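You operate a simulated robot arm through the tools that you are given. There is no shell and no other tool. Be economical: measure what you need, move in short steps, check, and stop when the job is done.

You are at the controls of a simulated robot arm. One attempt, no reset.

## Task
Put things in order on the wooden table. At the end: the red cup from the wooden table stands where the blue spool stood; the yellow float from the wooden table stands where the clear refill bottle stood; the dauber is on the green plate; the clear refill bottle stands where the red cup stood; the blue spool from the wooden table is in the purple crate; whatever was shut is shut again. Leave all else as you found it, and nothing knocked over.

The check looks at the end state, three seconds after you hand in, the way a careful person would. Anything else that was tipped, shoved, dropped, spilled or broken makes it a failure.

## Robot
A 7-joint arm with a two-finger parallel gripper, fixed in place. Base frame: the origin is at the foot of the arm, x ahead of it, y to its left, z up; the work surface is at about z = 80. Units: cm, degrees, N and s.
With the tool pointing down near the work surface it reaches from about 30 to 70 cm from the base axis. Its first joint turns from -66.0 to 66.0 degrees. Payload 1.57 kg.
Tool frame: the origin (TCP) lies between the finger pads and is the grasp point; the fingertips stand 3 cm ahead of it; z points along the fingers, y is the line along which they close. The gripper opens to 11 cm. The fingers are 2.4 cm wide and 1.2 cm thick; the gripper's body (4.8 by 11.2 cm) begins 7.8 cm behind the TCP.
Orientation is told as [roll, pitch, yaw] about the base's x, y, z axes, in that order, counted from this pose: with the fingers straight down and closing along the base's y, the tool's x points along the base's -x, its y along +y and its z along -z.

## Interface
- The arm moves only by the tool drive_tool. Its argument "moves" is a list of rows, each an object of numbers (a shift or turn left out is 0, a gripper value left out holds the last): "tx", "ty", "tz": the shift along the base's x, y, z in units of 200 mm (1.0 is 200 mm); "wx", "wy", "wz": the turn, a rotation vector about the base's x, y, z in units of 120 degrees (1.0 is 120 degrees); "hand": the opening in per cent of the stroke, from 0 (shut) to 100 (fully open). In form: [{"tx": .., "ty": .., "tz": .., "wx": .., "wy": .., "wz": .., "hand": ..}, ...]. A call has 1 to 10 rows; each row is the pose to reach, as a shift and turn from the pose commanded when the call began. A call with a number of a shift or a turn outside -1 to 1 is refused whole. Rows are played at 5 a second. More than 5 cm and 8.6 degrees between two rows, or a gripper value outside its range, and nothing of the call is played. A pose out of reach is approached as far as the arm can. The call stops where the force on the tool passes 40 N (or 10 N more than at its start, if that is more) or the arm is blocked; 0.2 s more then pass. The fingers move at their own pace (about 10.8 cm/s each) and stop on an object; they squeeze with about 26 N. The grip force told is the motor's: it shows also when the fingers shut on nothing. Time passes only in rows, and 0.2 s behind the last, so rows that repeat a pose let the fingers close. It gives the time, the measured TCP pose, the force on the tool (base axes), the opening and the grip force at its end, in the units of the frame above (readings bear some noise), with the torque about the TCP (base axes, N m) and any sound that the robot's microphone picked up.
- Cameras (640 x 400 px; columns grow to the right, rows downward): "scene" is fixed at [14.74, -39.47, 138.18]; the picture's right is [0.84, -0.55, 0.00], its down [-0.43, -0.66, -0.61] and it looks along [0.34, 0.51, -0.79] (base axes); focal length 214 px, centre (320, 200). "wrist" rides on the gripper at [7, 1.6, -14.1] in the tool frame; the picture's right is [-0.23, 0.97, 0.00], its down [-0.86, -0.20, -0.48] and it looks along [-0.47, -0.11, 0.88] (tool axes); focal length 222 px, centre (320, 200). There is no depth. A picture from a camera that has moved, and an enlarged one, comes with that camera's place and axes in the base frame and with its lens. The place of the scene camera against the robot may be out by one fixed shift of up to 1.2 cm in any direction.
- capture(camera): a new picture of that camera. No time passes.
- inspect(camera, box): a new picture of the part [left, top, right, bottom] of that camera's present view, enlarged. No time passes.
- sign_off(): hands the job in; it is judged then, once.

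Go step by step. Nothing tells you positions but the pictures and the camera data: compare them with the known pose of the tool, close in by small moves and look again before you grip or let go. The budget is 120 turns and 64 pictures, counting those below and the enlarged ones. Unless the task says otherwise, let go and move clear before handing in, and close with one line.

The tools are called after "Emit:" as name(argument=value, ...) on one line, values as JSON. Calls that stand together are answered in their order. drive_tool: Moves the arm, as the interface text tells. Its arguments: {"type":"object","properties":{"moves":{"type":"array"}},"required":["moves"]} The other tools are called the same way: capture (camera) takes a picture; inspect (camera, box) takes an enlarged picture of a part of a camera's view; sign_off () hands the job in.

At the start:

```text
clock: 0.0
position: [33.7, 10.12, 120.94]
tool_rot: [0.0, 0.0, 0.0]
ft_force: [0.0, 0.3, 0.2]
moment: [-0.02, -0.01, -0.04]
grip_width: 11.02
gripper_force: 0.0
```

scene: 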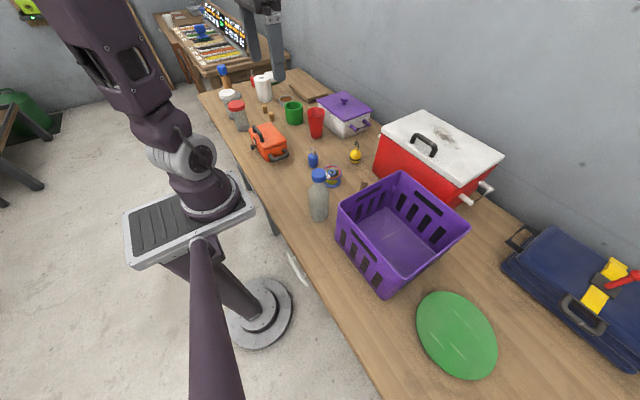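
wrist: 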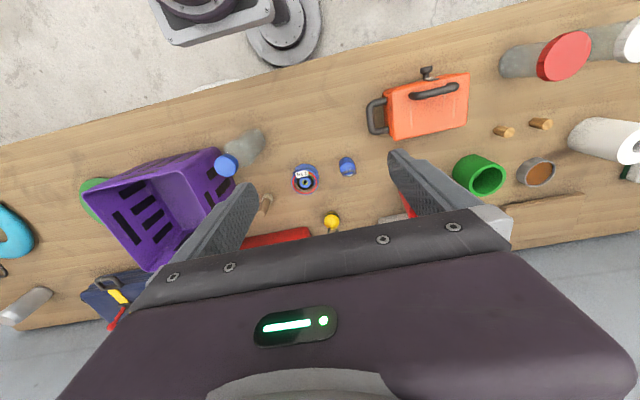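

I see the table with a red cup, a green cup, a blue-topped bottle, a small blue object, a yellow float, a crate and a green plate. I'll enlarge the scene to identify the objects.

Emit:
inspect(camera="scene", box=[200, 60, 400, 185])

Emit:
inspect(camera="scene", box=[280, 130, 400, 230])

Emit:
inspect(camera="wrist", box=[200, 100, 440, 250])

```text
3.20 times, centred on (300, 122) of scene
camera zoom: at [14.74, -39.47, 138.18], right [0.84, -0.55, 0.0], down [-0.43, -0.66, -0.61], along [0.34, 0.51, -0.79], focal length 686 px, centre (384, 448)
```

zoom: 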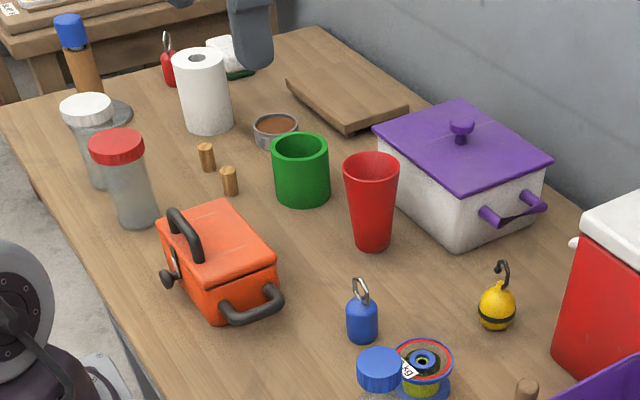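

```text
4.00 times, centred on (340, 180) of scene
camera zoom: at [14.74, -39.47, 138.18], right [0.84, -0.55, 0.0], down [-0.43, -0.66, -0.61], along [0.34, 0.51, -0.79], focal length 858 px, centre (240, 280)
```

zoom: 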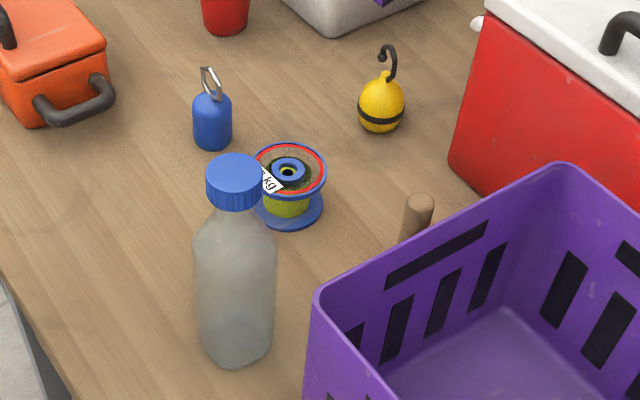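

```text
2.67 times, centred on (320, 175) of wrist
camera zoom: at [26.74, 11.85, 135.06], right [0.23, 0.97, 0.0], down [0.86, -0.2, 0.48], along [0.47, -0.11, -0.88], focal length 592 px, centre (320, 267)
```

zoom: 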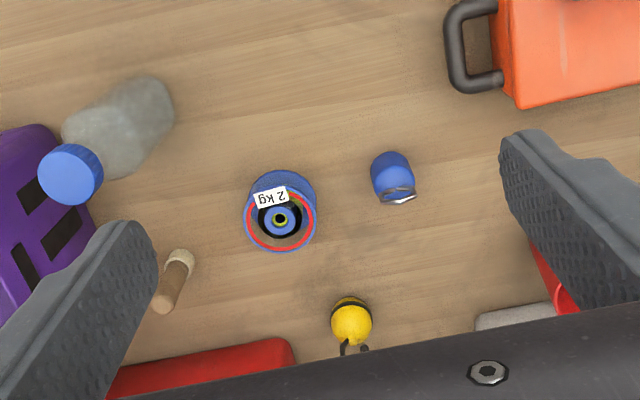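

The spool is near (47.4, 3.3), the bottle near (36.5, -7), the float near (61.5, 7), the dauber near (52, -9), the cup near (58.5, 30), and the crate around (48, -25). I'll move above the spool and look again.

Emit:
drive_tool(moves=[{"tx": 0.114, "ty": -0.057, "tz": -0.13, "hand": 100}, {"tx": 0.228, "ty": -0.114, "tz": -0.26}, {"tx": 0.342, "ty": -0.17, "tz": -0.4}, {"tx": 0.456, "ty": -0.228, "tz": -0.53}, {"tx": 0.57, "ty": -0.285, "tz": -0.66}, {"tx": 0.685, "ty": -0.341, "tz": -0.8}, {"tx": 0.685, "ty": -0.341, "tz": -0.8}])

Emit:
capture(camera="wrist")

Emit:
capture(camera="scene")

```text
clock: 1.6
position: [47.59, 3.33, 104.73]
tool_rot: [0.0, 0.0, 0.1]
ft_force: [1.0, -0.2, 0.3]
moment: [-0.02, -0.02, 0.02]
grip_width: 11.01
gripper_force: 0.1
```

```text
58 pictures are left
camera wrist: at [40.47, 4.96, 118.83], right [0.23, 0.97, 0.0], down [0.86, -0.2, 0.48], along [0.47, -0.11, -0.88], focal length 222 px, centre (320, 200)
```

wrist: 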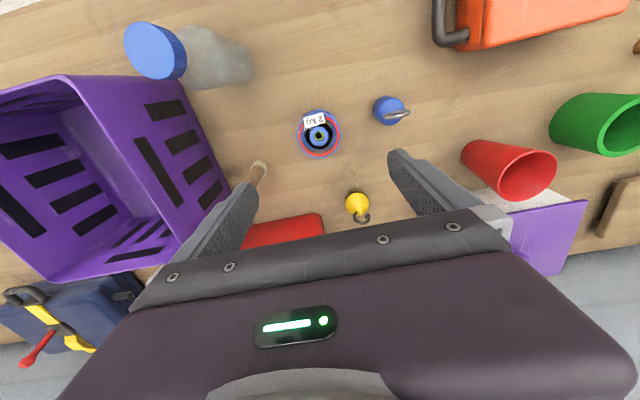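

```text
57 pictures are left
```

scene: 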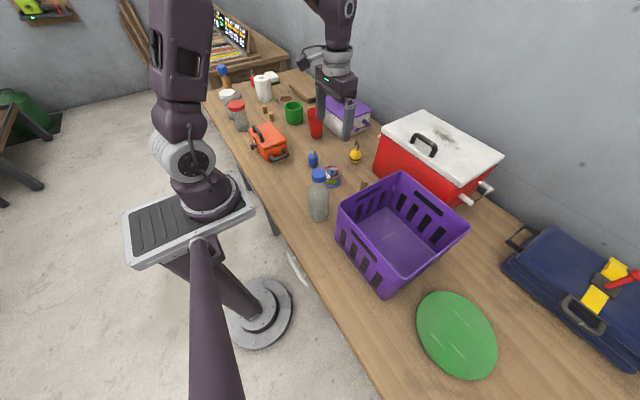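

The spool's position agrees in both views at (47.5, 3.2). I'll descend onto it with the hand open.

Emit:
drive_tool(moves=[{"tz": -0.2}, {"tz": -0.4}, {"tz": -0.6}, {"tz": -0.7}, {"tz": -0.8}, {"tz": -0.85}])

Emit:
capture(camera="wrist")

```text
clock: 3.0
position: [47.44, 3.21, 87.96]
tool_rot: [0.0, 0.1, -0.1]
ft_force: [0.4, -0.8, -0.6]
moment: [-0.04, 0.01, 0.02]
grip_width: 11.01
gripper_force: 0.0
```

```text
56 pictures are left
camera wrist: at [40.38, 4.96, 102.17], right [0.23, 0.97, 0.0], down [0.85, -0.2, 0.48], along [0.47, -0.11, -0.88], focal length 222 px, centre (320, 200)
```

wrist: 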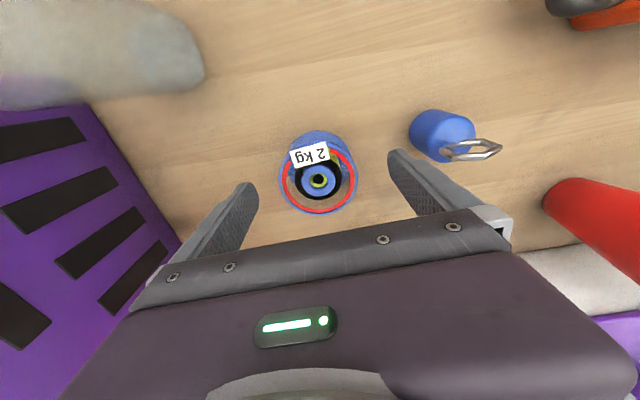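

The spool is centred between the fingers. I'll go down to z≈84 and close, then lift slightly to feel its weight.

Emit:
drive_tool(moves=[{"tz": -0.1}, {"tz": -0.195}, {"tz": -0.195, "hand": 0}, {"tz": -0.195}, {"tz": -0.195}, {"tz": -0.195}, {"tz": -0.195}])

Emit:
drive_tool(moves=[{"tz": 0.03}, {"tz": 0.06}, {"tz": 0.1}, {"tz": 0.1}, {"tz": 0.1}])

Emit:
capture(camera="wrist")

```text
clock: 4.6
position: [47.48, 3.27, 84.09]
tool_rot: [0.1, -0.1, -0.1]
ft_force: [-1.1, -0.6, 0.2]
moment: [-0.01, -0.03, 0.03]
grip_width: 6.69
gripper_force: 26.1
```

```text
clock: 5.8
position: [47.45, 3.33, 85.92]
tool_rot: [0.0, -0.1, 0.1]
ft_force: [0.7, 0.2, -1.4]
moment: [-0.03, 0.04, -0.03]
grip_width: 6.69
gripper_force: 25.8
```

```text
55 pictures are left
camera wrist: at [40.48, 5.01, 100.15], right [0.23, 0.97, 0.0], down [0.86, -0.2, 0.48], along [0.47, -0.11, -0.88], focal length 222 px, centre (320, 200)
```

wrist: 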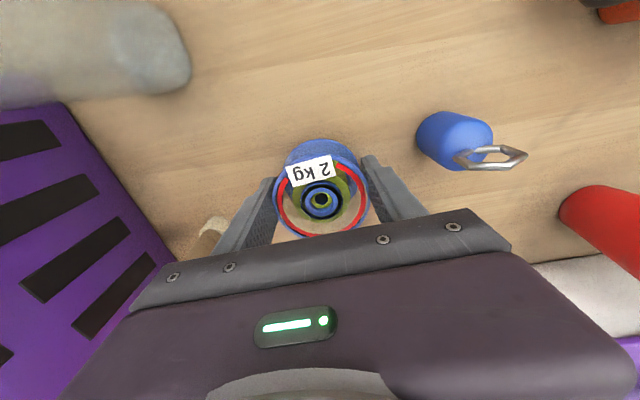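

The spool is lifted and light (about 1.5 N). I'll raise it, then move over the crate.

Emit:
drive_tool(moves=[{"tz": 0.15}, {"tz": 0.35}, {"tz": 0.55}, {"tz": 0.75}, {"tz": 0.95}, {"tz": 1.0}])

Emit:
drive_tool(moves=[{"ty": -0.15}, {"ty": -0.35}, {"ty": -0.55}, {"ty": -0.75}, {"ty": -0.95}, {"ty": -1.0}, {"ty": -1.0}])

Emit:
capture(camera="wrist")

Emit:
capture(camera="scene")

```text
clock: 7.2
position: [47.64, 3.37, 106.02]
tool_rot: [0.0, 0.2, 0.0]
ft_force: [0.1, 0.0, -0.7]
moment: [0.01, 0.04, -0.02]
grip_width: 6.69
gripper_force: 26.0
```

```text
clock: 8.8
position: [47.74, -16.68, 105.9]
tool_rot: [0.0, 0.0, -0.1]
ft_force: [-0.4, 0.0, -0.3]
moment: [-0.01, -0.01, 0.03]
grip_width: 6.71
gripper_force: 26.2
```

```text
54 pictures are left
camera wrist: at [40.57, -15.03, 120.1], right [0.23, 0.97, 0.0], down [0.86, -0.2, 0.48], along [0.47, -0.11, -0.88], focal length 222 px, centre (320, 200)
```

wrist: 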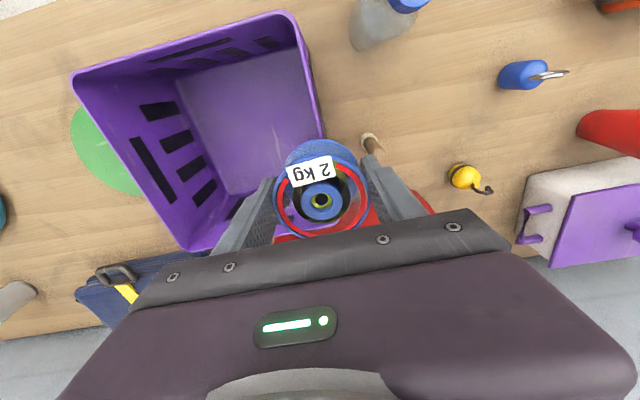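

```text
53 pictures are left
```

scene: 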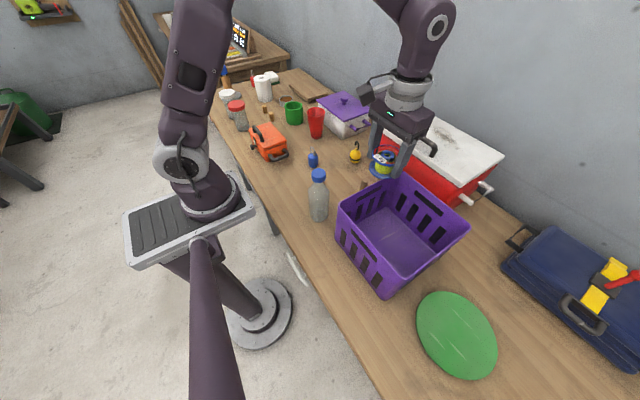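

The crate floor spans about x 35–56, y -17 to -37, with the rim near z 94. I'll move above its centre and lower the spool.

Emit:
drive_tool(moves=[{"tx": -0.025, "ty": -0.13}, {"tx": -0.05, "ty": -0.26}, {"tx": -0.075, "ty": -0.39}, {"tx": -0.1, "ty": -0.5}, {"tx": -0.1, "ty": -0.5, "tz": -0.2}, {"tx": -0.1, "ty": -0.5, "tz": -0.4}, {"tx": -0.1, "ty": -0.5, "tz": -0.6}, {"tx": -0.1, "ty": -0.5, "tz": -0.8}, {"tx": -0.1, "ty": -0.5, "tz": -0.9}, {"tx": -0.1, "ty": -0.5, "tz": -0.95}])

Emit:
drive_tool(moves=[{"tz": -0.02}, {"tz": -0.04}, {"tz": -0.06}, {"tz": -0.07}, {"tz": -0.075}])

Emit:
capture(camera="wrist")

```text
clock: 11.0
position: [45.54, -26.71, 86.88]
tool_rot: [0.0, 0.0, 0.0]
ft_force: [-1.3, -0.7, -1.2]
moment: [0.01, -0.03, 0.01]
grip_width: 6.7
gripper_force: 26.4
```

```text
clock: 12.2
position: [45.49, -26.54, 85.57]
tool_rot: [0.0, 0.0, -0.1]
ft_force: [0.8, 0.1, -0.1]
moment: [-0.03, 0.0, -0.02]
grip_width: 6.69
gripper_force: 25.7
```

```text
52 pictures are left
camera wrist: at [38.44, -24.92, 99.64], right [0.23, 0.97, 0.0], down [0.85, -0.2, 0.48], along [0.47, -0.11, -0.88], focal length 222 px, centre (320, 200)
```

wrist: 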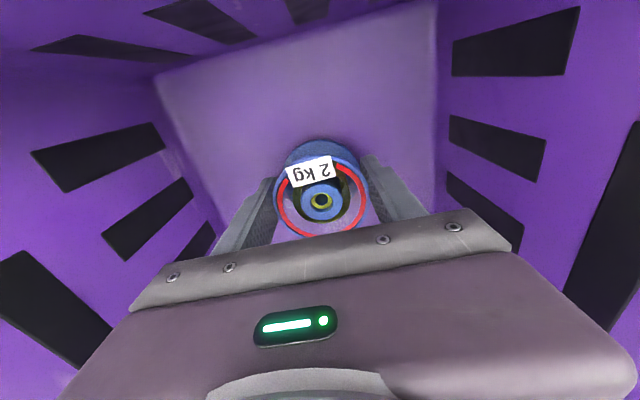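

The spool is centred in the crate, still slightly above the floor. I'll lower in small steps until contact.

Emit:
drive_tool(moves=[{"tz": -0.015}, {"tz": -0.03}, {"tz": -0.04}, {"tz": -0.045}])

```text
clock: 13.2
position: [45.52, -26.59, 84.56]
tool_rot: [0.0, 0.1, 0.0]
ft_force: [-0.6, 0.5, -1.1]
moment: [0.03, -0.07, 0.0]
grip_width: 6.72
gripper_force: 25.9
```

Emit:
drive_tool(moves=[{"tz": -0.005}, {"tz": -0.01}, {"tz": -0.015}, {"tz": -0.02}, {"tz": -0.02}])

```text
clock: 14.4
position: [45.54, -26.8, 84.33]
tool_rot: [-0.1, 0.0, 0.0]
ft_force: [3.3, -1.8, 20.9]
moment: [0.0, -0.15, -0.13]
grip_width: 6.65
gripper_force: 26.1
```

The spool touches the crate floor. I'll open, rise out, and head toward the cup.

Emit:
drive_tool(moves=[{"tz": 0.008}, {"tz": 0.01, "hand": 100}, {"tz": 0.01}, {"tz": 0.01}, {"tz": 0.15}, {"tz": 0.35}, {"tz": 0.55}, {"tz": 0.75}, {"tz": 0.95}, {"tz": 1.0}])

Emit:
drive_tool(moves=[{"tx": 0.03, "ty": 0.2, "tz": 0.03}, {"tx": 0.06, "ty": 0.4, "tz": 0.06}, {"tx": 0.09, "ty": 0.6, "tz": 0.09}, {"tx": 0.12, "ty": 0.8, "tz": 0.12}, {"tx": 0.15, "ty": 1.0, "tz": 0.15}])

Emit:
drive_tool(moves=[{"tx": 0.08, "ty": 0.2}, {"tx": 0.16, "ty": 0.4}, {"tx": 0.24, "ty": 0.6}, {"tx": 0.32, "ty": 0.8}, {"tx": 0.4, "ty": 1.0}])

Emit:
drive_tool(moves=[{"tx": 0.01, "ty": 0.2}, {"tx": 0.02, "ty": 0.4}, {"tx": 0.03, "ty": 0.6}, {"tx": 0.04, "ty": 0.75}, {"tx": 0.05, "ty": 0.82}, {"tx": 0.05, "ty": 0.82}])

Emit:
capture(camera="wrist")

Emit:
capture(camera="scene")

```text
clock: 16.6
position: [45.41, -26.62, 104.17]
tool_rot: [0.0, 0.0, 0.0]
ft_force: [0.0, -0.5, 0.5]
moment: [-0.01, -0.01, -0.02]
grip_width: 11.0
gripper_force: 0.1
```

```text
clock: 17.8
position: [48.44, -6.58, 107.11]
tool_rot: [0.0, 0.0, 0.0]
ft_force: [0.7, 0.2, 0.4]
moment: [-0.03, -0.03, 0.0]
grip_width: 11.0
gripper_force: 0.0
```

```text
clock: 19.0
position: [56.69, 13.3, 107.17]
tool_rot: [0.0, 0.0, 0.0]
ft_force: [-0.8, 0.3, 0.3]
moment: [-0.01, -0.01, 0.03]
grip_width: 11.01
gripper_force: 0.1
```

```text
clock: 20.4
position: [57.41, 29.84, 107.19]
tool_rot: [0.0, 0.0, 0.0]
ft_force: [-0.2, 1.0, -0.3]
moment: [-0.04, 0.02, -0.02]
grip_width: 11.0
gripper_force: 0.1
```

```text
51 pictures are left
camera wrist: at [50.32, 31.5, 121.31], right [0.23, 0.97, 0.0], down [0.86, -0.2, 0.48], along [0.47, -0.11, -0.88], focal length 222 px, centre (320, 200)
```

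wrist: 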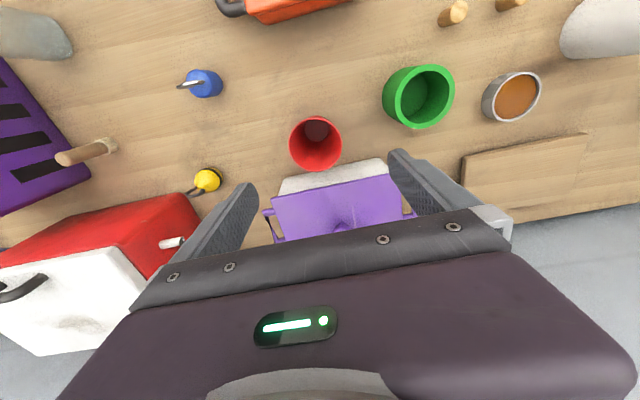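

```text
50 pictures are left
```

scene: 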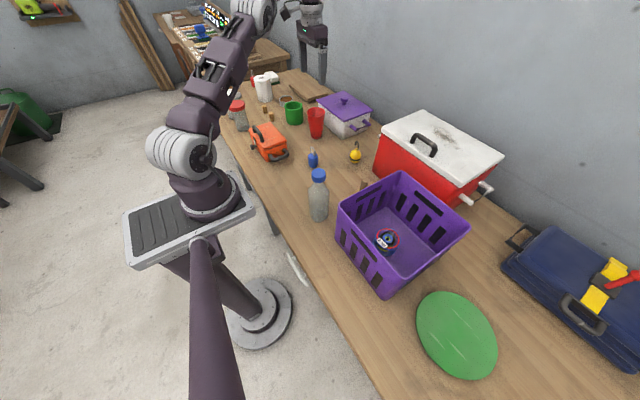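

The spool stands upright in the crate. The cup is at about (58.0, 29.1), clear of the pot and the green cup, so I'll descend around it.

Emit:
drive_tool(moves=[{"tx": 0.03, "ty": -0.027, "tz": -0.2}, {"tx": 0.03, "ty": -0.027, "tz": -0.4}, {"tx": 0.03, "ty": -0.027, "tz": -0.55}])

Emit:
capture(camera="wrist")

```text
clock: 21.2
position: [58.07, 29.15, 96.22]
tool_rot: [0.1, 0.0, 0.0]
ft_force: [0.0, -0.3, -1.3]
moment: [0.01, 0.0, 0.0]
grip_width: 10.98
gripper_force: 0.1
```

```text
49 pictures are left
camera wrist: at [51.04, 30.85, 110.36], right [0.23, 0.97, 0.0], down [0.85, -0.2, 0.48], along [0.47, -0.11, -0.88], focal length 222 px, centre (320, 200)
```

wrist: 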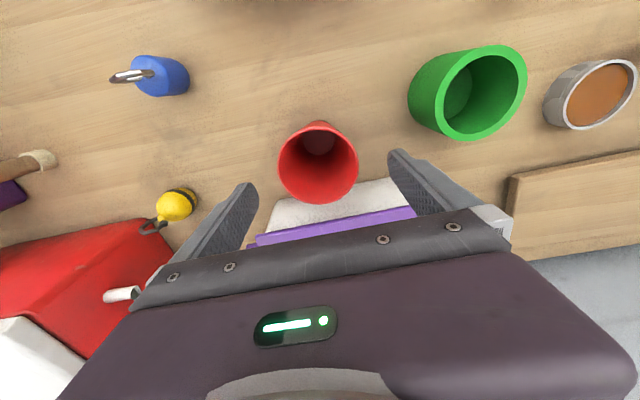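

Cup is centred. I'll go down to z≈87 and close.

Emit:
drive_tool(moves=[{"tx": -0.012, "tz": -0.2}, {"tx": -0.012, "tz": -0.35}, {"tx": -0.012, "tz": -0.46}, {"tx": -0.012, "tz": -0.46, "hand": 0}, {"tx": -0.012, "tz": -0.46}, {"tx": -0.012, "tz": -0.46}, {"tx": -0.012, "tz": -0.46}])

Emit:
drive_tool(moves=[{"tz": 0.02}, {"tz": 0.05}, {"tz": 0.1}, {"tz": 0.1}])

Emit:
capture(camera="wrist")

```text
clock: 22.8
position: [57.8, 29.24, 87.06]
tool_rot: [-0.1, 0.0, 0.0]
ft_force: [0.7, -0.1, 0.3]
moment: [0.03, -0.01, 0.01]
grip_width: 7.17
gripper_force: 25.6
```

```text
clock: 23.8
position: [57.81, 29.25, 89.03]
tool_rot: [0.0, 0.0, 0.0]
ft_force: [-0.4, 0.8, -0.4]
moment: [0.0, 0.0, -0.03]
grip_width: 7.16
gripper_force: 25.9
```

```text
48 pictures are left
camera wrist: at [50.75, 30.94, 103.2], right [0.23, 0.97, 0.0], down [0.86, -0.2, 0.48], along [0.47, -0.11, -0.88], focal length 222 px, centre (320, 200)
```

wrist: 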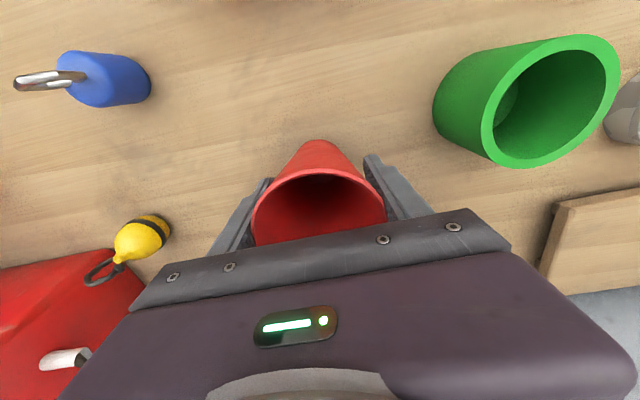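

The cup is held upright. I'll lift it and carry it to the spool's place at (47.4, 3.3).

Emit:
drive_tool(moves=[{"tz": 0.15}, {"tz": 0.3}, {"tz": 0.45}, {"tz": 0.6}, {"tz": 0.75}, {"tz": 0.8}])

Emit:
drive_tool(moves=[{"tx": -0.05, "ty": -0.13}, {"tx": -0.1, "ty": -0.26}, {"tx": -0.15, "ty": -0.39}, {"tx": -0.2, "ty": -0.52}, {"tx": -0.25, "ty": -0.65}, {"tx": -0.3, "ty": -0.78}, {"tx": -0.35, "ty": -0.9}, {"tx": -0.38, "ty": -1.0}])

Emit:
drive_tool(moves=[{"tx": -0.05, "ty": -0.1}, {"tx": -0.1, "ty": -0.2}, {"tx": -0.138, "ty": -0.293}, {"tx": -0.138, "ty": -0.293, "tz": -0.15}, {"tx": -0.138, "ty": -0.293, "tz": -0.3}, {"tx": -0.138, "ty": -0.293, "tz": -0.45}, {"tx": -0.138, "ty": -0.293, "tz": -0.6}, {"tx": -0.138, "ty": -0.293, "tz": -0.7}, {"tx": -0.138, "ty": -0.293, "tz": -0.8}])

Emit:
capture(camera="wrist")

Emit:
capture(camera="scene")

```text
clock: 25.2
position: [57.73, 29.16, 105.17]
tool_rot: [0.0, 0.0, 0.0]
ft_force: [-0.1, -0.8, -0.6]
moment: [-0.01, -0.02, 0.02]
grip_width: 7.16
gripper_force: 25.5
```

```text
clock: 27.0
position: [50.2, 9.18, 105.09]
tool_rot: [-0.1, 0.0, 0.0]
ft_force: [-0.5, 0.6, -0.8]
moment: [-0.02, -0.01, -0.02]
grip_width: 7.14
gripper_force: 26.2
```

```text
clock: 29.0
position: [47.42, 3.26, 88.79]
tool_rot: [-0.1, 0.0, 0.0]
ft_force: [0.3, 0.9, -0.3]
moment: [0.01, -0.01, 0.0]
grip_width: 7.13
gripper_force: 25.6
```

```text
47 pictures are left
camera wrist: at [40.46, 4.96, 103.02], right [0.23, 0.97, 0.0], down [0.85, -0.2, 0.48], along [0.47, -0.11, -0.88], focal length 222 px, centre (320, 200)
```

wrist: 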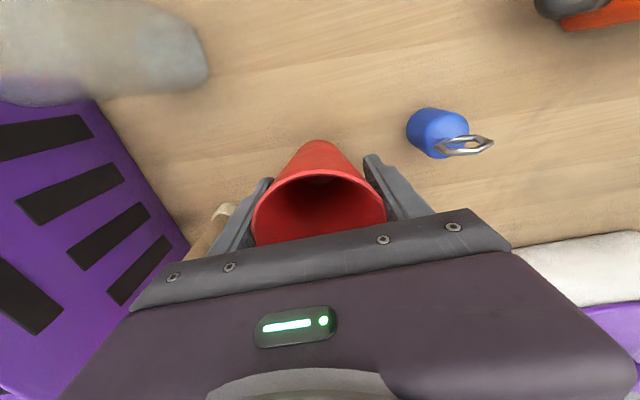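

```text
46 pictures are left
```

scene: 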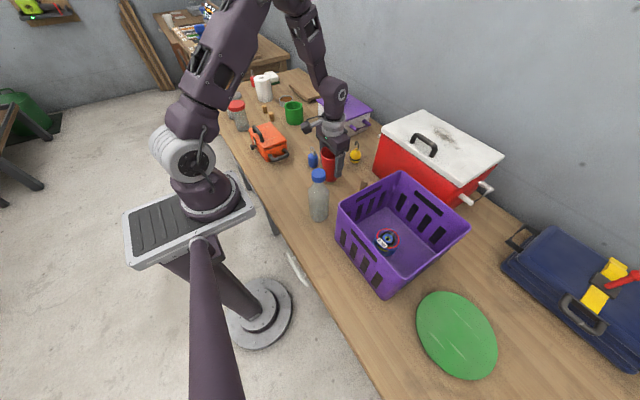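

Now I'll lower the last 2 cm to contact and release.

Emit:
drive_tool(moves=[{"tz": -0.04}, {"tz": -0.07}, {"tz": -0.09}, {"tz": -0.098}, {"tz": -0.101}, {"tz": -0.101}])

```text
clock: 30.4
position: [47.46, 3.35, 87.03]
tool_rot: [0.1, -0.1, 0.0]
ft_force: [1.1, -1.5, 17.0]
moment: [0.18, -0.07, -0.02]
grip_width: 7.15
gripper_force: 27.0
```

The cup is on the table. I'll release, rise straight up, and take a look at the bottle.

Emit:
drive_tool(moves=[{"tz": 0.003, "hand": 100}, {"tz": 0.003}, {"tz": 0.003}, {"tz": 0.1}, {"tz": 0.3}, {"tz": 0.5}, {"tz": 0.7}, {"tz": 0.9}, {"tz": 1.0}])

Emit:
drive_tool(moves=[{"tx": -0.13, "ty": -0.1, "tz": 0.15}, {"tx": -0.26, "ty": -0.2, "tz": 0.3}, {"tx": -0.39, "ty": -0.3, "tz": 0.45}, {"tx": -0.5, "ty": -0.4, "tz": 0.5}, {"tx": -0.58, "ty": -0.5, "tz": 0.5}, {"tx": -0.58, "ty": -0.5, "tz": 0.5}])

Emit:
capture(camera="wrist")

Emit:
inspect(camera="scene", box=[260, 130, 420, 230])

```text
clock: 32.4
position: [47.49, 3.26, 106.81]
tool_rot: [0.0, 0.0, 0.0]
ft_force: [0.5, -0.3, -0.6]
moment: [0.0, -0.02, -0.03]
grip_width: 10.98
gripper_force: 0.0
```

```text
clock: 33.8
position: [35.94, -6.65, 116.92]
tool_rot: [0.0, 0.0, 0.0]
ft_force: [-0.1, 0.2, -0.1]
moment: [-0.01, -0.01, -0.02]
grip_width: 10.99
gripper_force: 0.0
```

```text
45 pictures are left
camera wrist: at [28.8, -4.97, 131.13], right [0.23, 0.97, 0.0], down [0.86, -0.2, 0.48], along [0.47, -0.11, -0.88], focal length 222 px, centre (320, 200)
```

wrist: 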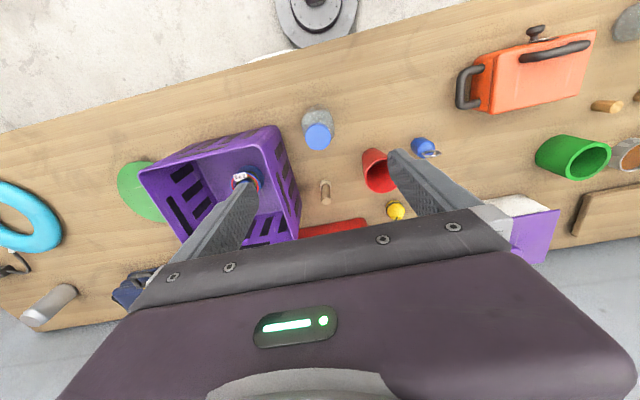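

```text
4.00 times, centred on (340, 180) of scene
camera zoom: at [14.73, -39.47, 138.18], right [0.84, -0.55, 0.0], down [-0.43, -0.66, -0.61], along [0.34, 0.51, -0.79], focal length 858 px, centre (240, 280)
```

zoom: 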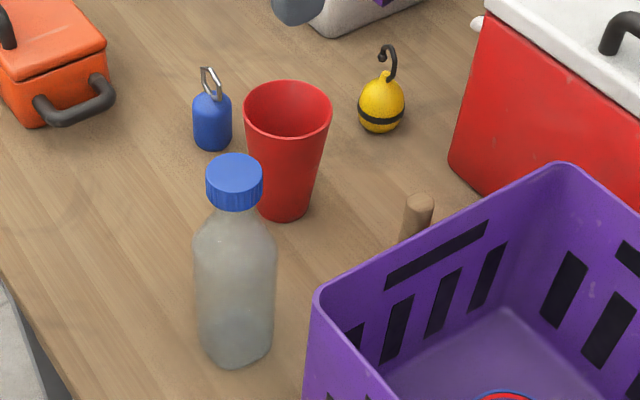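

The bottle is about 6 cm wide at (35.8, -6.8) with its cap near z 99, and the crate rim is close on the -y side. I'll turn the gripper by 60° so the fingers clear the crate, and narrow it.

Emit:
drive_tool(moves=[{"wz": 0.065, "tz": -0.05, "hand": 82}, {"wz": 0.13, "tz": -0.1}, {"wz": 0.195, "tz": -0.16}, {"wz": 0.26, "tz": -0.22}, {"wz": 0.325, "tz": -0.28}, {"wz": 0.39, "tz": -0.34}, {"wz": 0.455, "tz": -0.4}, {"wz": 0.5, "tz": -0.45}, {"wz": 0.5, "tz": -0.5}, {"wz": 0.5, "tz": -0.5}])

Emit:
capture(camera="wrist")

Emit:
inspect(camera="scene", box=[260, 110, 420, 230])

```text
clock: 36.0
position: [35.89, -6.38, 106.82]
tool_rot: [0.1, 0.0, 60.0]
ft_force: [-0.7, -0.1, 0.1]
moment: [0.02, -0.03, -0.03]
grip_width: 9.02
gripper_force: 0.1
```

```text
43 pictures are left
camera wrist: at [30.9, -11.7, 121.04], right [-0.73, 0.68, 0.0], down [0.6, 0.64, 0.48], along [0.33, 0.35, -0.88], focal length 222 px, centre (320, 200)
```

wrist: 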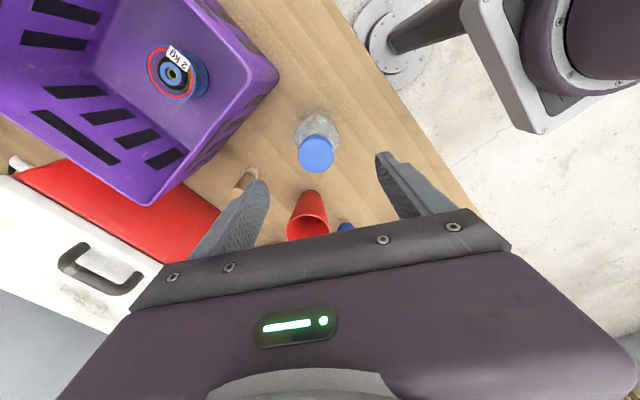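

```text
3.33 times, centred on (340, 170) of scene
camera zoom: at [14.74, -39.47, 138.18], right [0.84, -0.55, 0.0], down [-0.43, -0.66, -0.61], along [0.34, 0.51, -0.79], focal length 715 px, centre (253, 300)
```

zoom: 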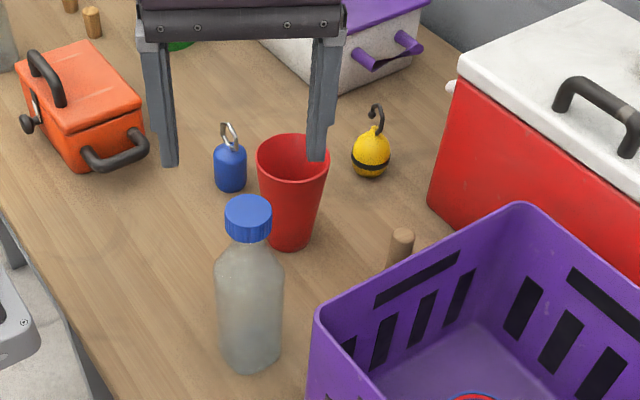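

The bottle sits centred between the fingers and the cap top is at z≈99.1. I'll descend to z≈92 and grip the upper body.

Emit:
drive_tool(moves=[{"ty": -0.012, "tz": -0.15}, {"ty": -0.012, "tz": -0.3}, {"ty": -0.012, "tz": -0.45}, {"ty": -0.012, "tz": -0.58}, {"ty": -0.012, "tz": -0.66}, {"ty": -0.012, "tz": -0.71}, {"ty": -0.012, "tz": -0.75}, {"ty": -0.012, "tz": -0.75}])

Emit:
capture(camera="wrist")

Emit:
inspect(camera="scene", box=[260, 110, 420, 230])

```text
clock: 37.8
position: [35.96, -6.85, 91.86]
tool_rot: [0.0, 0.0, 60.0]
ft_force: [0.5, 0.4, -0.4]
moment: [0.01, 0.01, 0.01]
grip_width: 9.02
gripper_force: 0.1
```

```text
41 pictures are left
camera wrist: at [30.95, -12.03, 106.07], right [-0.73, 0.68, 0.0], down [0.6, 0.64, 0.48], along [0.33, 0.35, -0.88], focal length 222 px, centre (320, 200)
```

wrist: 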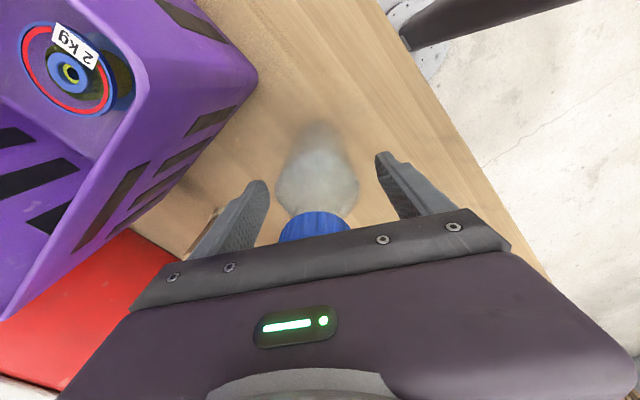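

```text
3.33 times, centred on (340, 170) of scene
camera zoom: at [14.74, -39.47, 138.18], right [0.84, -0.55, 0.0], down [-0.43, -0.66, -0.61], along [0.34, 0.51, -0.79], focal length 715 px, centre (253, 300)
```

zoom: 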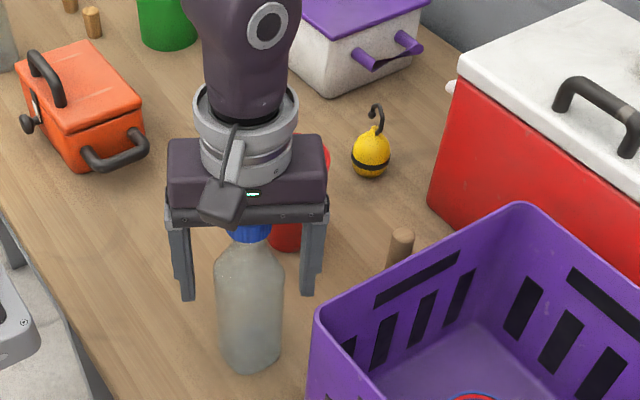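

The fingers straddle the bottle below its shoulder. I'll close and test-lift.

Emit:
drive_tool(moves=[{"hand": 0}, {}, {}, {}, {}])

Emit:
drive_tool(moves=[{"tz": 0.02}, {"tz": 0.05}, {"tz": 0.1}, {"tz": 0.1}])

Emit:
inspect(camera="scene", box=[260, 110, 420, 230])

```text
clock: 39.0
position: [35.92, -6.77, 91.99]
tool_rot: [0.0, 0.0, 60.1]
ft_force: [0.5, -0.1, -0.5]
moment: [0.03, 0.0, 0.0]
grip_width: 5.94
gripper_force: 25.8
```

```text
clock: 40.0
position: [35.96, -6.78, 93.96]
tool_rot: [0.0, 0.0, 60.0]
ft_force: [0.3, 0.4, -2.0]
moment: [-0.02, 0.02, 0.01]
grip_width: 5.95
gripper_force: 25.8
```

```text
3.33 times, centred on (340, 170) of scene
camera zoom: at [14.74, -39.47, 138.18], right [0.84, -0.55, 0.0], down [-0.43, -0.66, -0.61], along [0.34, 0.51, -0.79], focal length 715 px, centre (253, 300)
```

zoom: 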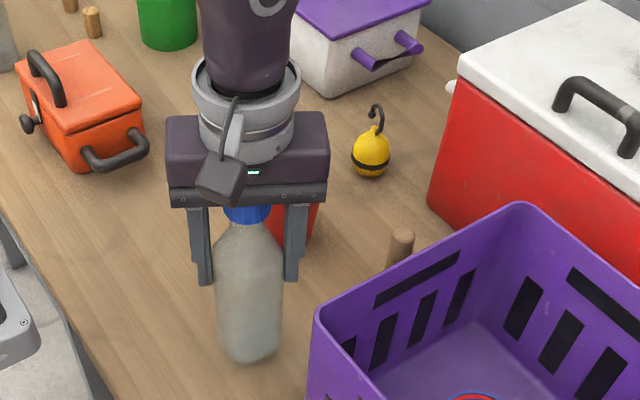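

Bottle is held upright and weighs little. I'll raise it and carry it to the cup's former place at (57.8, 29.2).

Emit:
drive_tool(moves=[{"tz": 0.1}, {"tz": 0.25}, {"tz": 0.4}, {"tz": 0.55}, {"tz": 0.7}, {"tz": 0.8}, {"tz": 0.9}])

Emit:
drive_tool(moves=[{"tx": 0.03, "ty": 0.05}, {"tx": 0.1, "ty": 0.16}, {"tx": 0.18, "ty": 0.29}, {"tx": 0.26, "ty": 0.42}, {"tx": 0.34, "ty": 0.55}, {"tx": 0.42, "ty": 0.68}, {"tx": 0.5, "ty": 0.82}, {"tx": 0.55, "ty": 0.903}])

Emit:
drive_tool(moves=[{"tx": 0.08, "ty": 0.12}, {"tx": 0.16, "ty": 0.25}, {"tx": 0.24, "ty": 0.38}, {"tx": 0.32, "ty": 0.51}, {"tx": 0.4, "ty": 0.64}, {"tx": 0.47, "ty": 0.77}, {"tx": 0.52, "ty": 0.86}, {"tx": 0.548, "ty": 0.903}, {"tx": 0.548, "ty": 0.903}])

Emit:
drive_tool(moves=[{"tz": -0.1}, {"tz": -0.25}, {"tz": -0.4}, {"tz": -0.55}, {"tz": -0.7}, {"tz": -0.8}, {"tz": -0.88}, {"tz": -0.92}])

Emit:
inspect(camera="scene", box=[240, 60, 400, 180])

Emit:
capture(camera="wrist")

```text
clock: 41.6
position: [35.75, -6.76, 111.92]
tool_rot: [0.1, 0.1, 60.0]
ft_force: [-0.6, 0.2, 0.0]
moment: [0.01, 0.01, -0.01]
grip_width: 5.94
gripper_force: 25.8
```

```text
clock: 43.4
position: [46.89, 11.22, 111.99]
tool_rot: [0.0, 0.0, 60.0]
ft_force: [0.0, -0.1, -0.8]
moment: [-0.02, -0.02, 0.01]
grip_width: 5.93
gripper_force: 26.0
```

```text
clock: 45.4
position: [56.44, 28.06, 111.92]
tool_rot: [0.0, 0.1, 60.0]
ft_force: [-0.9, 0.0, -1.5]
moment: [-0.03, -0.01, -0.01]
grip_width: 5.91
gripper_force: 26.2
out of reach, approached as far as the arm can: row 7, 8, 9
```

```text
clock: 47.2
position: [56.54, 28.07, 93.51]
tool_rot: [0.0, 0.0, 60.1]
ft_force: [-1.2, -0.2, -1.0]
moment: [-0.02, -0.03, -0.04]
grip_width: 5.89
gripper_force: 26.6
```

```text
3.33 times, centred on (320, 120) of scene
camera zoom: at [14.74, -39.47, 138.18], right [0.84, -0.55, 0.0], down [-0.43, -0.66, -0.61], along [0.34, 0.51, -0.79], focal length 715 px, centre (320, 467)
```

zoom: 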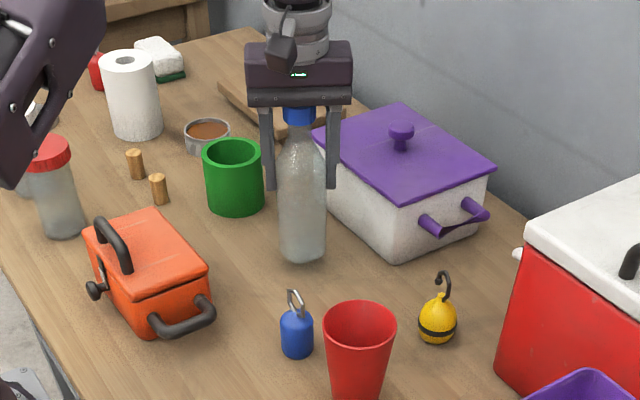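

```text
37 pictures are left
camera wrist: at [51.61, 22.86, 107.62], right [-0.73, 0.68, 0.0], down [0.6, 0.64, 0.48], along [0.33, 0.35, -0.88], focal length 222 px, centre (320, 200)
```

wrist: 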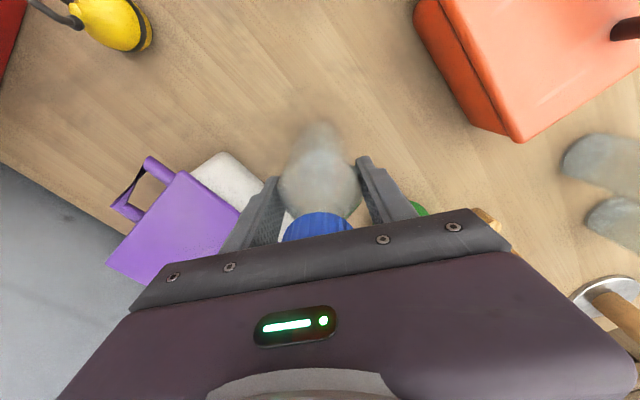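

The reach limit stopped the arm at (56.5, 28.1) up high. At this lower height it should reach, so I'll shift the remaining (1.3, 1.1) cm.

Emit:
drive_tool(moves=[{"tx": 0.02, "ty": 0.018}, {"tx": 0.04, "ty": 0.037}, {"tx": 0.063, "ty": 0.056}, {"tx": 0.063, "ty": 0.056}, {"tx": 0.063, "ty": 0.056}])

```text
clock: 48.4
position: [57.93, 29.13, 93.48]
tool_rot: [0.1, 0.0, 60.0]
ft_force: [-0.1, -0.1, -0.8]
moment: [0.02, 0.01, 0.03]
grip_width: 5.87
gripper_force: 25.9
```

Now over the cup's spot. I'll lower gently to contact.

Emit:
drive_tool(moves=[{"tz": -0.015}, {"tz": -0.03}, {"tz": -0.045}, {"tz": -0.055}, {"tz": -0.065}, {"tz": -0.072}])

```text
clock: 49.8
position: [57.92, 29.3, 92.0]
tool_rot: [0.0, -0.1, 60.0]
ft_force: [0.4, -0.6, -1.2]
moment: [-0.01, -0.04, 0.0]
grip_width: 5.88
gripper_force: 26.1
```

Emit:
drive_tool(moves=[{"tz": -0.005}, {"tz": -0.01}, {"tz": -0.015}, {"tz": -0.02}])

Emit:
capture(camera="wrist")

```text
clock: 50.8
position: [57.87, 29.29, 91.7]
tool_rot: [-0.1, -0.3, 60.0]
ft_force: [-1.3, 0.1, 19.2]
moment: [0.17, 0.05, 0.22]
grip_width: 5.91
gripper_force: 25.7
```

```text
36 pictures are left
camera wrist: at [52.9, 24.04, 105.94], right [-0.73, 0.68, 0.0], down [0.6, 0.64, 0.48], along [0.33, 0.35, -0.88], focal length 222 px, centre (320, 200)
```

wrist: 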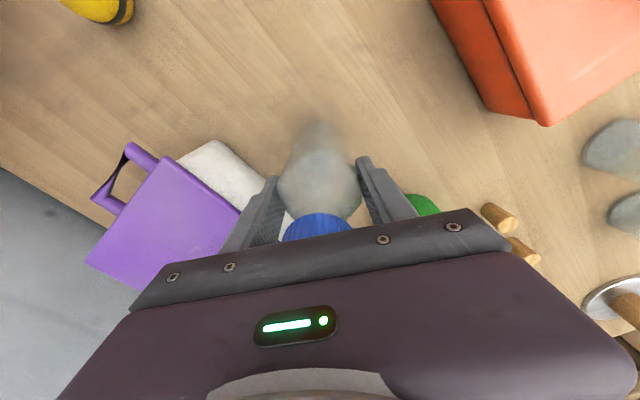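

The bottle rests on the table. I'll release with a modest opening and rise.

Emit:
drive_tool(moves=[{"tz": 0.008, "hand": 82}, {"tz": 0.01}, {"tz": 0.01}, {"tz": 0.1}, {"tz": 0.25}, {"tz": 0.4}, {"tz": 0.55}, {"tz": 0.7}])

Emit:
capture(camera="wrist")

Emit:
inspect(camera="scene", box=[240, 80, 400, 200])

```text
clock: 52.6
position: [57.72, 28.96, 105.53]
tool_rot: [0.0, 0.0, 60.0]
ft_force: [-0.8, 0.2, 0.4]
moment: [0.01, 0.01, -0.02]
grip_width: 9.01
gripper_force: 0.0
```

```text
35 pictures are left
camera wrist: at [52.72, 23.8, 119.8], right [-0.73, 0.68, 0.0], down [0.6, 0.64, 0.48], along [0.33, 0.35, -0.88], focal length 222 px, centre (320, 200)
```

wrist: 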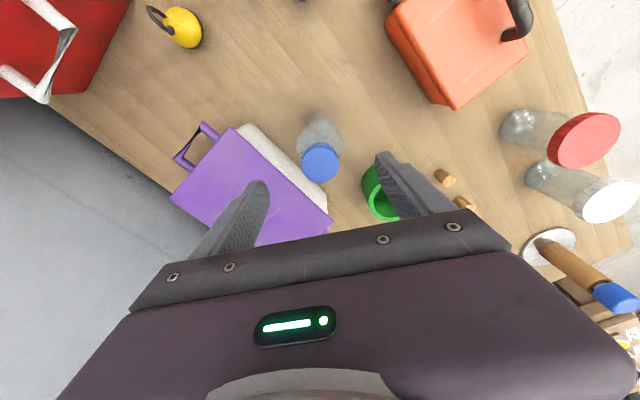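

```text
3.33 times, centred on (320, 140) of scene
camera zoom: at [14.74, -39.47, 138.18], right [0.84, -0.55, 0.0], down [-0.43, -0.66, -0.61], along [0.34, 0.51, -0.79], focal length 715 px, centre (320, 400)
```

zoom: 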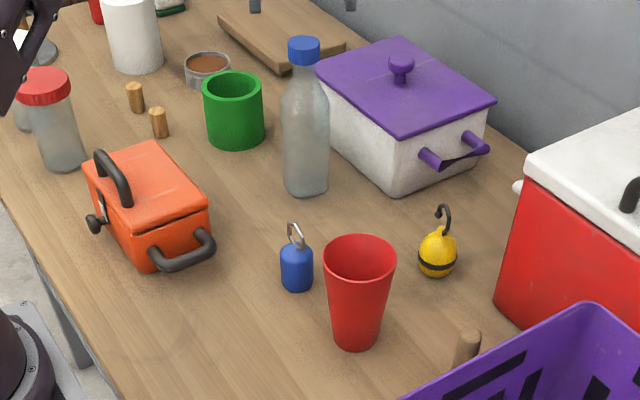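

The bottle stands at the cup's old place, matching the earlier pixel position. Next is the float, so I'll move toward it with the same gripper yaw and look.

Emit:
drive_tool(moves=[{"tx": -0.02, "ty": -0.2, "tz": 0.05}, {"tx": -0.02, "ty": -0.4, "tz": 0.05}, {"tx": 0.0, "ty": -0.6, "tz": 0.05}, {"tx": 0.05, "ty": -0.8, "tz": 0.05}, {"tx": 0.1, "ty": -1.0, "tz": 0.0}])

Emit:
drive_tool(moves=[{"tx": 0.04, "ty": -0.05, "tz": -0.05}, {"tx": 0.08, "ty": -0.11, "tz": -0.15}, {"tx": 0.08, "ty": -0.11, "tz": -0.15}])

Emit:
capture(camera="wrist")

Emit:
inspect(camera="scene", box=[290, 100, 450, 200])

```text
clock: 53.8
position: [60.03, 9.14, 105.49]
tool_rot: [0.0, 0.0, 60.1]
ft_force: [1.1, -0.2, -0.3]
moment: [0.01, -0.03, 0.05]
grip_width: 9.04
gripper_force: 0.0
```

```text
clock: 54.6
position: [61.44, 7.15, 102.58]
tool_rot: [0.0, 0.0, 60.0]
ft_force: [-0.2, -0.3, -0.7]
moment: [0.0, -0.04, -0.03]
grip_width: 9.01
gripper_force: 0.0
```

```text
33 pictures are left
camera wrist: at [56.49, 1.92, 116.72], right [-0.73, 0.68, 0.0], down [0.6, 0.64, 0.48], along [0.33, 0.35, -0.88], focal length 222 px, centre (320, 200)
```

wrist: 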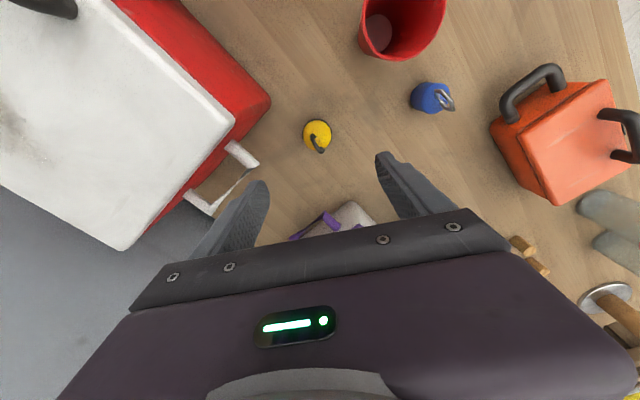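

```text
4.00 times, centred on (370, 150) of scene
camera zoom: at [14.74, -39.47, 138.18], right [0.84, -0.55, 0.0], down [-0.43, -0.66, -0.61], along [0.34, 0.51, -0.79], focal length 858 px, centre (120, 400)
```

zoom: 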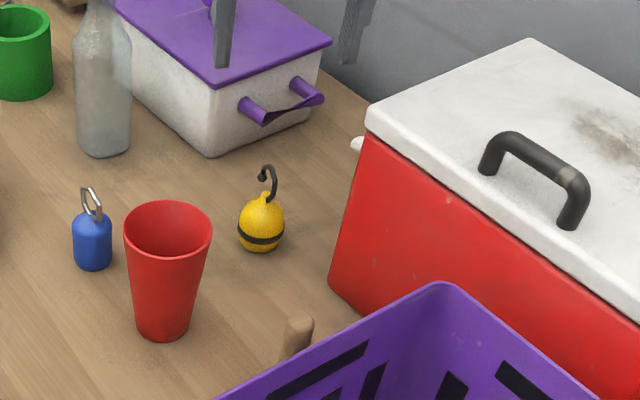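

The float is at (61.7, 6.8) with clear room on both finger sides. I'll descend most of the way and check.

Emit:
drive_tool(moves=[{"tx": 0.01, "ty": -0.012, "tz": -0.15, "hand": 72}, {"tx": 0.01, "ty": -0.012, "tz": -0.3}, {"tx": 0.01, "ty": -0.012, "tz": -0.45}, {"tx": 0.01, "ty": -0.012, "tz": -0.58}, {"tx": 0.01, "ty": -0.012, "tz": -0.65}, {"tx": 0.01, "ty": -0.012, "tz": -0.65}])

Emit:
capture(camera="wrist")

```text
clock: 56.0
position: [61.74, 6.59, 89.59]
tool_rot: [0.0, 0.0, 60.0]
ft_force: [0.4, 0.6, 0.2]
moment: [0.01, 0.03, 0.04]
grip_width: 7.92
gripper_force: 0.1
```

```text
31 pictures are left
camera wrist: at [56.7, 1.51, 103.77], right [-0.73, 0.68, 0.0], down [0.6, 0.64, 0.48], along [0.33, 0.35, -0.88], focal length 222 px, centre (320, 200)
```

wrist: 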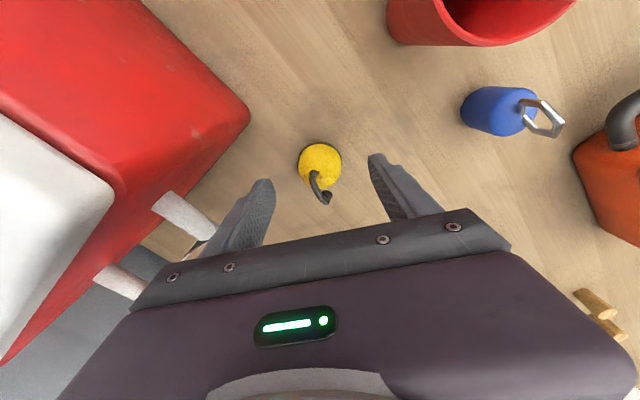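

Float is centred. Down the last 6 cm and close.

Emit:
drive_tool(moves=[{"tx": 0.006, "ty": 0.01, "tz": -0.12}, {"tx": 0.006, "ty": 0.01, "tz": -0.22}, {"tx": 0.006, "ty": 0.01, "tz": -0.3}, {"tx": 0.006, "ty": 0.01, "tz": -0.3, "hand": 0}, {"tx": 0.006, "ty": 0.01, "tz": -0.3}, {"tx": 0.006, "ty": 0.01, "tz": -0.3}, {"tx": 0.006, "ty": 0.01, "tz": -0.3}])

Emit:
drive_tool(moves=[{"tz": 0.02}, {"tz": 0.05}, {"tz": 0.1}, {"tz": 0.1}])

Emit:
capture(camera="wrist")

```text
clock: 57.6
position: [61.82, 6.93, 83.66]
tool_rot: [0.0, -0.1, 59.9]
ft_force: [0.7, -0.5, -0.3]
moment: [0.01, 0.0, 0.02]
grip_width: 3.99
gripper_force: 25.7
```

```text
clock: 58.6
position: [61.65, 6.97, 85.56]
tool_rot: [-0.1, 0.1, 60.0]
ft_force: [0.6, -0.4, -1.1]
moment: [0.0, -0.01, 0.0]
grip_width: 3.99
gripper_force: 25.5
```

```text
30 pictures are left
camera wrist: at [56.77, 1.72, 99.76], right [-0.73, 0.68, 0.0], down [0.6, 0.64, 0.48], along [0.33, 0.35, -0.88], focal length 222 px, centre (320, 200)
```

wrist: 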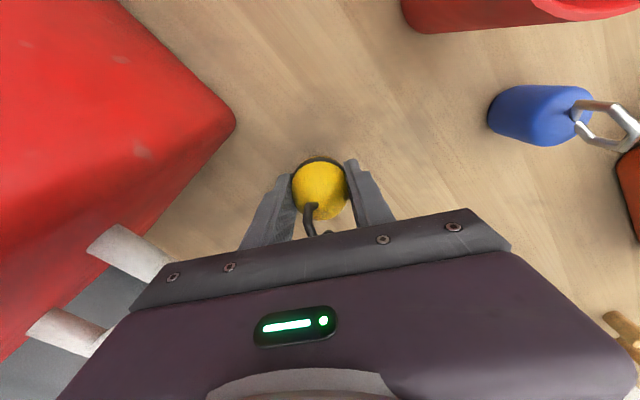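

The float is held. I'll raise it and carry it to the bottle's former place.

Emit:
drive_tool(moves=[{"tz": 0.12}, {"tz": 0.3}, {"tz": 0.5}, {"tz": 0.7}, {"tz": 0.88}, {"tz": 0.95}])

Emit:
drive_tool(moves=[{"tx": -0.1, "ty": -0.053}, {"tx": -0.25, "ty": -0.133}, {"tx": -0.4, "ty": -0.213}, {"tx": -0.55, "ty": -0.292}, {"tx": -0.7, "ty": -0.372}, {"tx": -0.85, "ty": -0.452}, {"tx": -1.0, "ty": -0.532}])

Emit:
drive_tool(moves=[{"tx": -0.15, "ty": -0.08}, {"tx": -0.297, "ty": -0.155}, {"tx": -0.297, "ty": -0.155, "tz": -0.15}, {"tx": -0.297, "ty": -0.155, "tz": -0.35}, {"tx": -0.297, "ty": -0.155, "tz": -0.55}, {"tx": -0.297, "ty": -0.155, "tz": -0.7}, {"tx": -0.297, "ty": -0.155, "tz": -0.8}])

Emit:
capture(camera="wrist")

Emit:
inspect(camera="scene", box=[260, 130, 420, 230])

```text
clock: 60.0
position: [61.66, 7.12, 104.66]
tool_rot: [0.1, 0.1, 60.1]
ft_force: [0.3, 0.1, 0.3]
moment: [0.01, 0.03, 0.0]
grip_width: 3.96
gripper_force: 26.2
```

```text
clock: 61.6
position: [41.73, -3.77, 104.84]
tool_rot: [0.0, 0.1, 60.0]
ft_force: [-0.2, -0.3, -0.7]
moment: [-0.03, 0.0, 0.03]
grip_width: 3.97
gripper_force: 26.0
```

```text
clock: 63.2
position: [35.82, -6.94, 88.71]
tool_rot: [-0.1, 0.0, 60.0]
ft_force: [-0.1, 0.8, -1.0]
moment: [0.02, 0.0, -0.02]
grip_width: 4.0
gripper_force: 26.0
```

```text
29 pictures are left
camera wrist: at [30.82, -11.99, 103.01], right [-0.73, 0.68, 0.0], down [0.6, 0.64, 0.48], along [0.33, 0.35, -0.88], focal length 222 px, centre (320, 200)
```

wrist: 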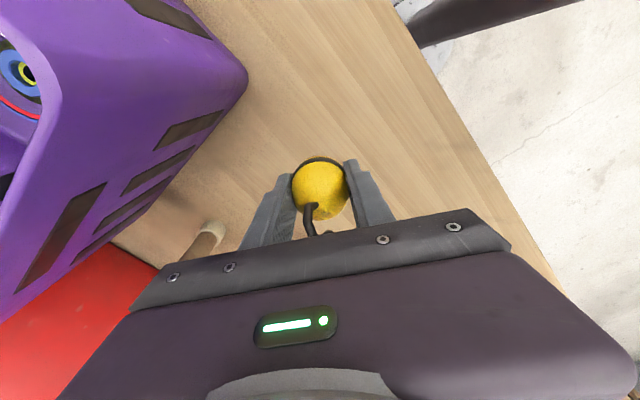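

```text
4.00 times, centred on (340, 180) of scene
camera zoom: at [14.74, -39.47, 138.18], right [0.84, -0.55, 0.0], down [-0.43, -0.66, -0.61], along [0.34, 0.51, -0.79], focal length 858 px, centre (240, 280)
```

zoom: 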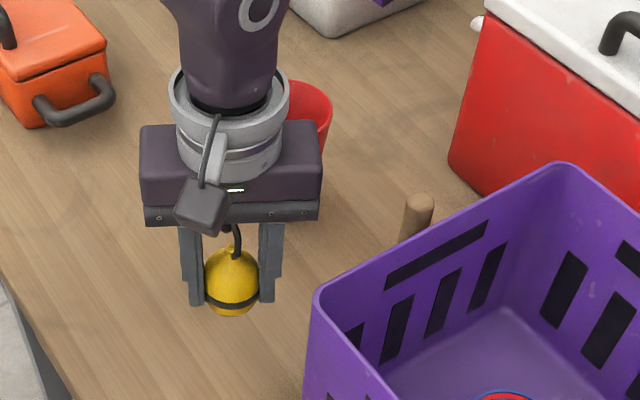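

Over the bottle's place. I'll lower the last 5 cm gently.

Emit:
drive_tool(moves=[{"tz": -0.07}, {"tz": -0.14}, {"tz": -0.2}, {"tz": -0.23}, {"tz": -0.24}, {"tz": -0.245}, {"tz": -0.25}, {"tz": -0.253}, {"tz": -0.253}])

```text
clock: 65.2
position: [35.81, -6.84, 83.49]
tool_rot: [0.0, 0.1, 60.0]
ft_force: [-2.4, -0.4, 22.4]
moment: [0.04, 0.05, 0.03]
grip_width: 3.95
gripper_force: 26.2
```

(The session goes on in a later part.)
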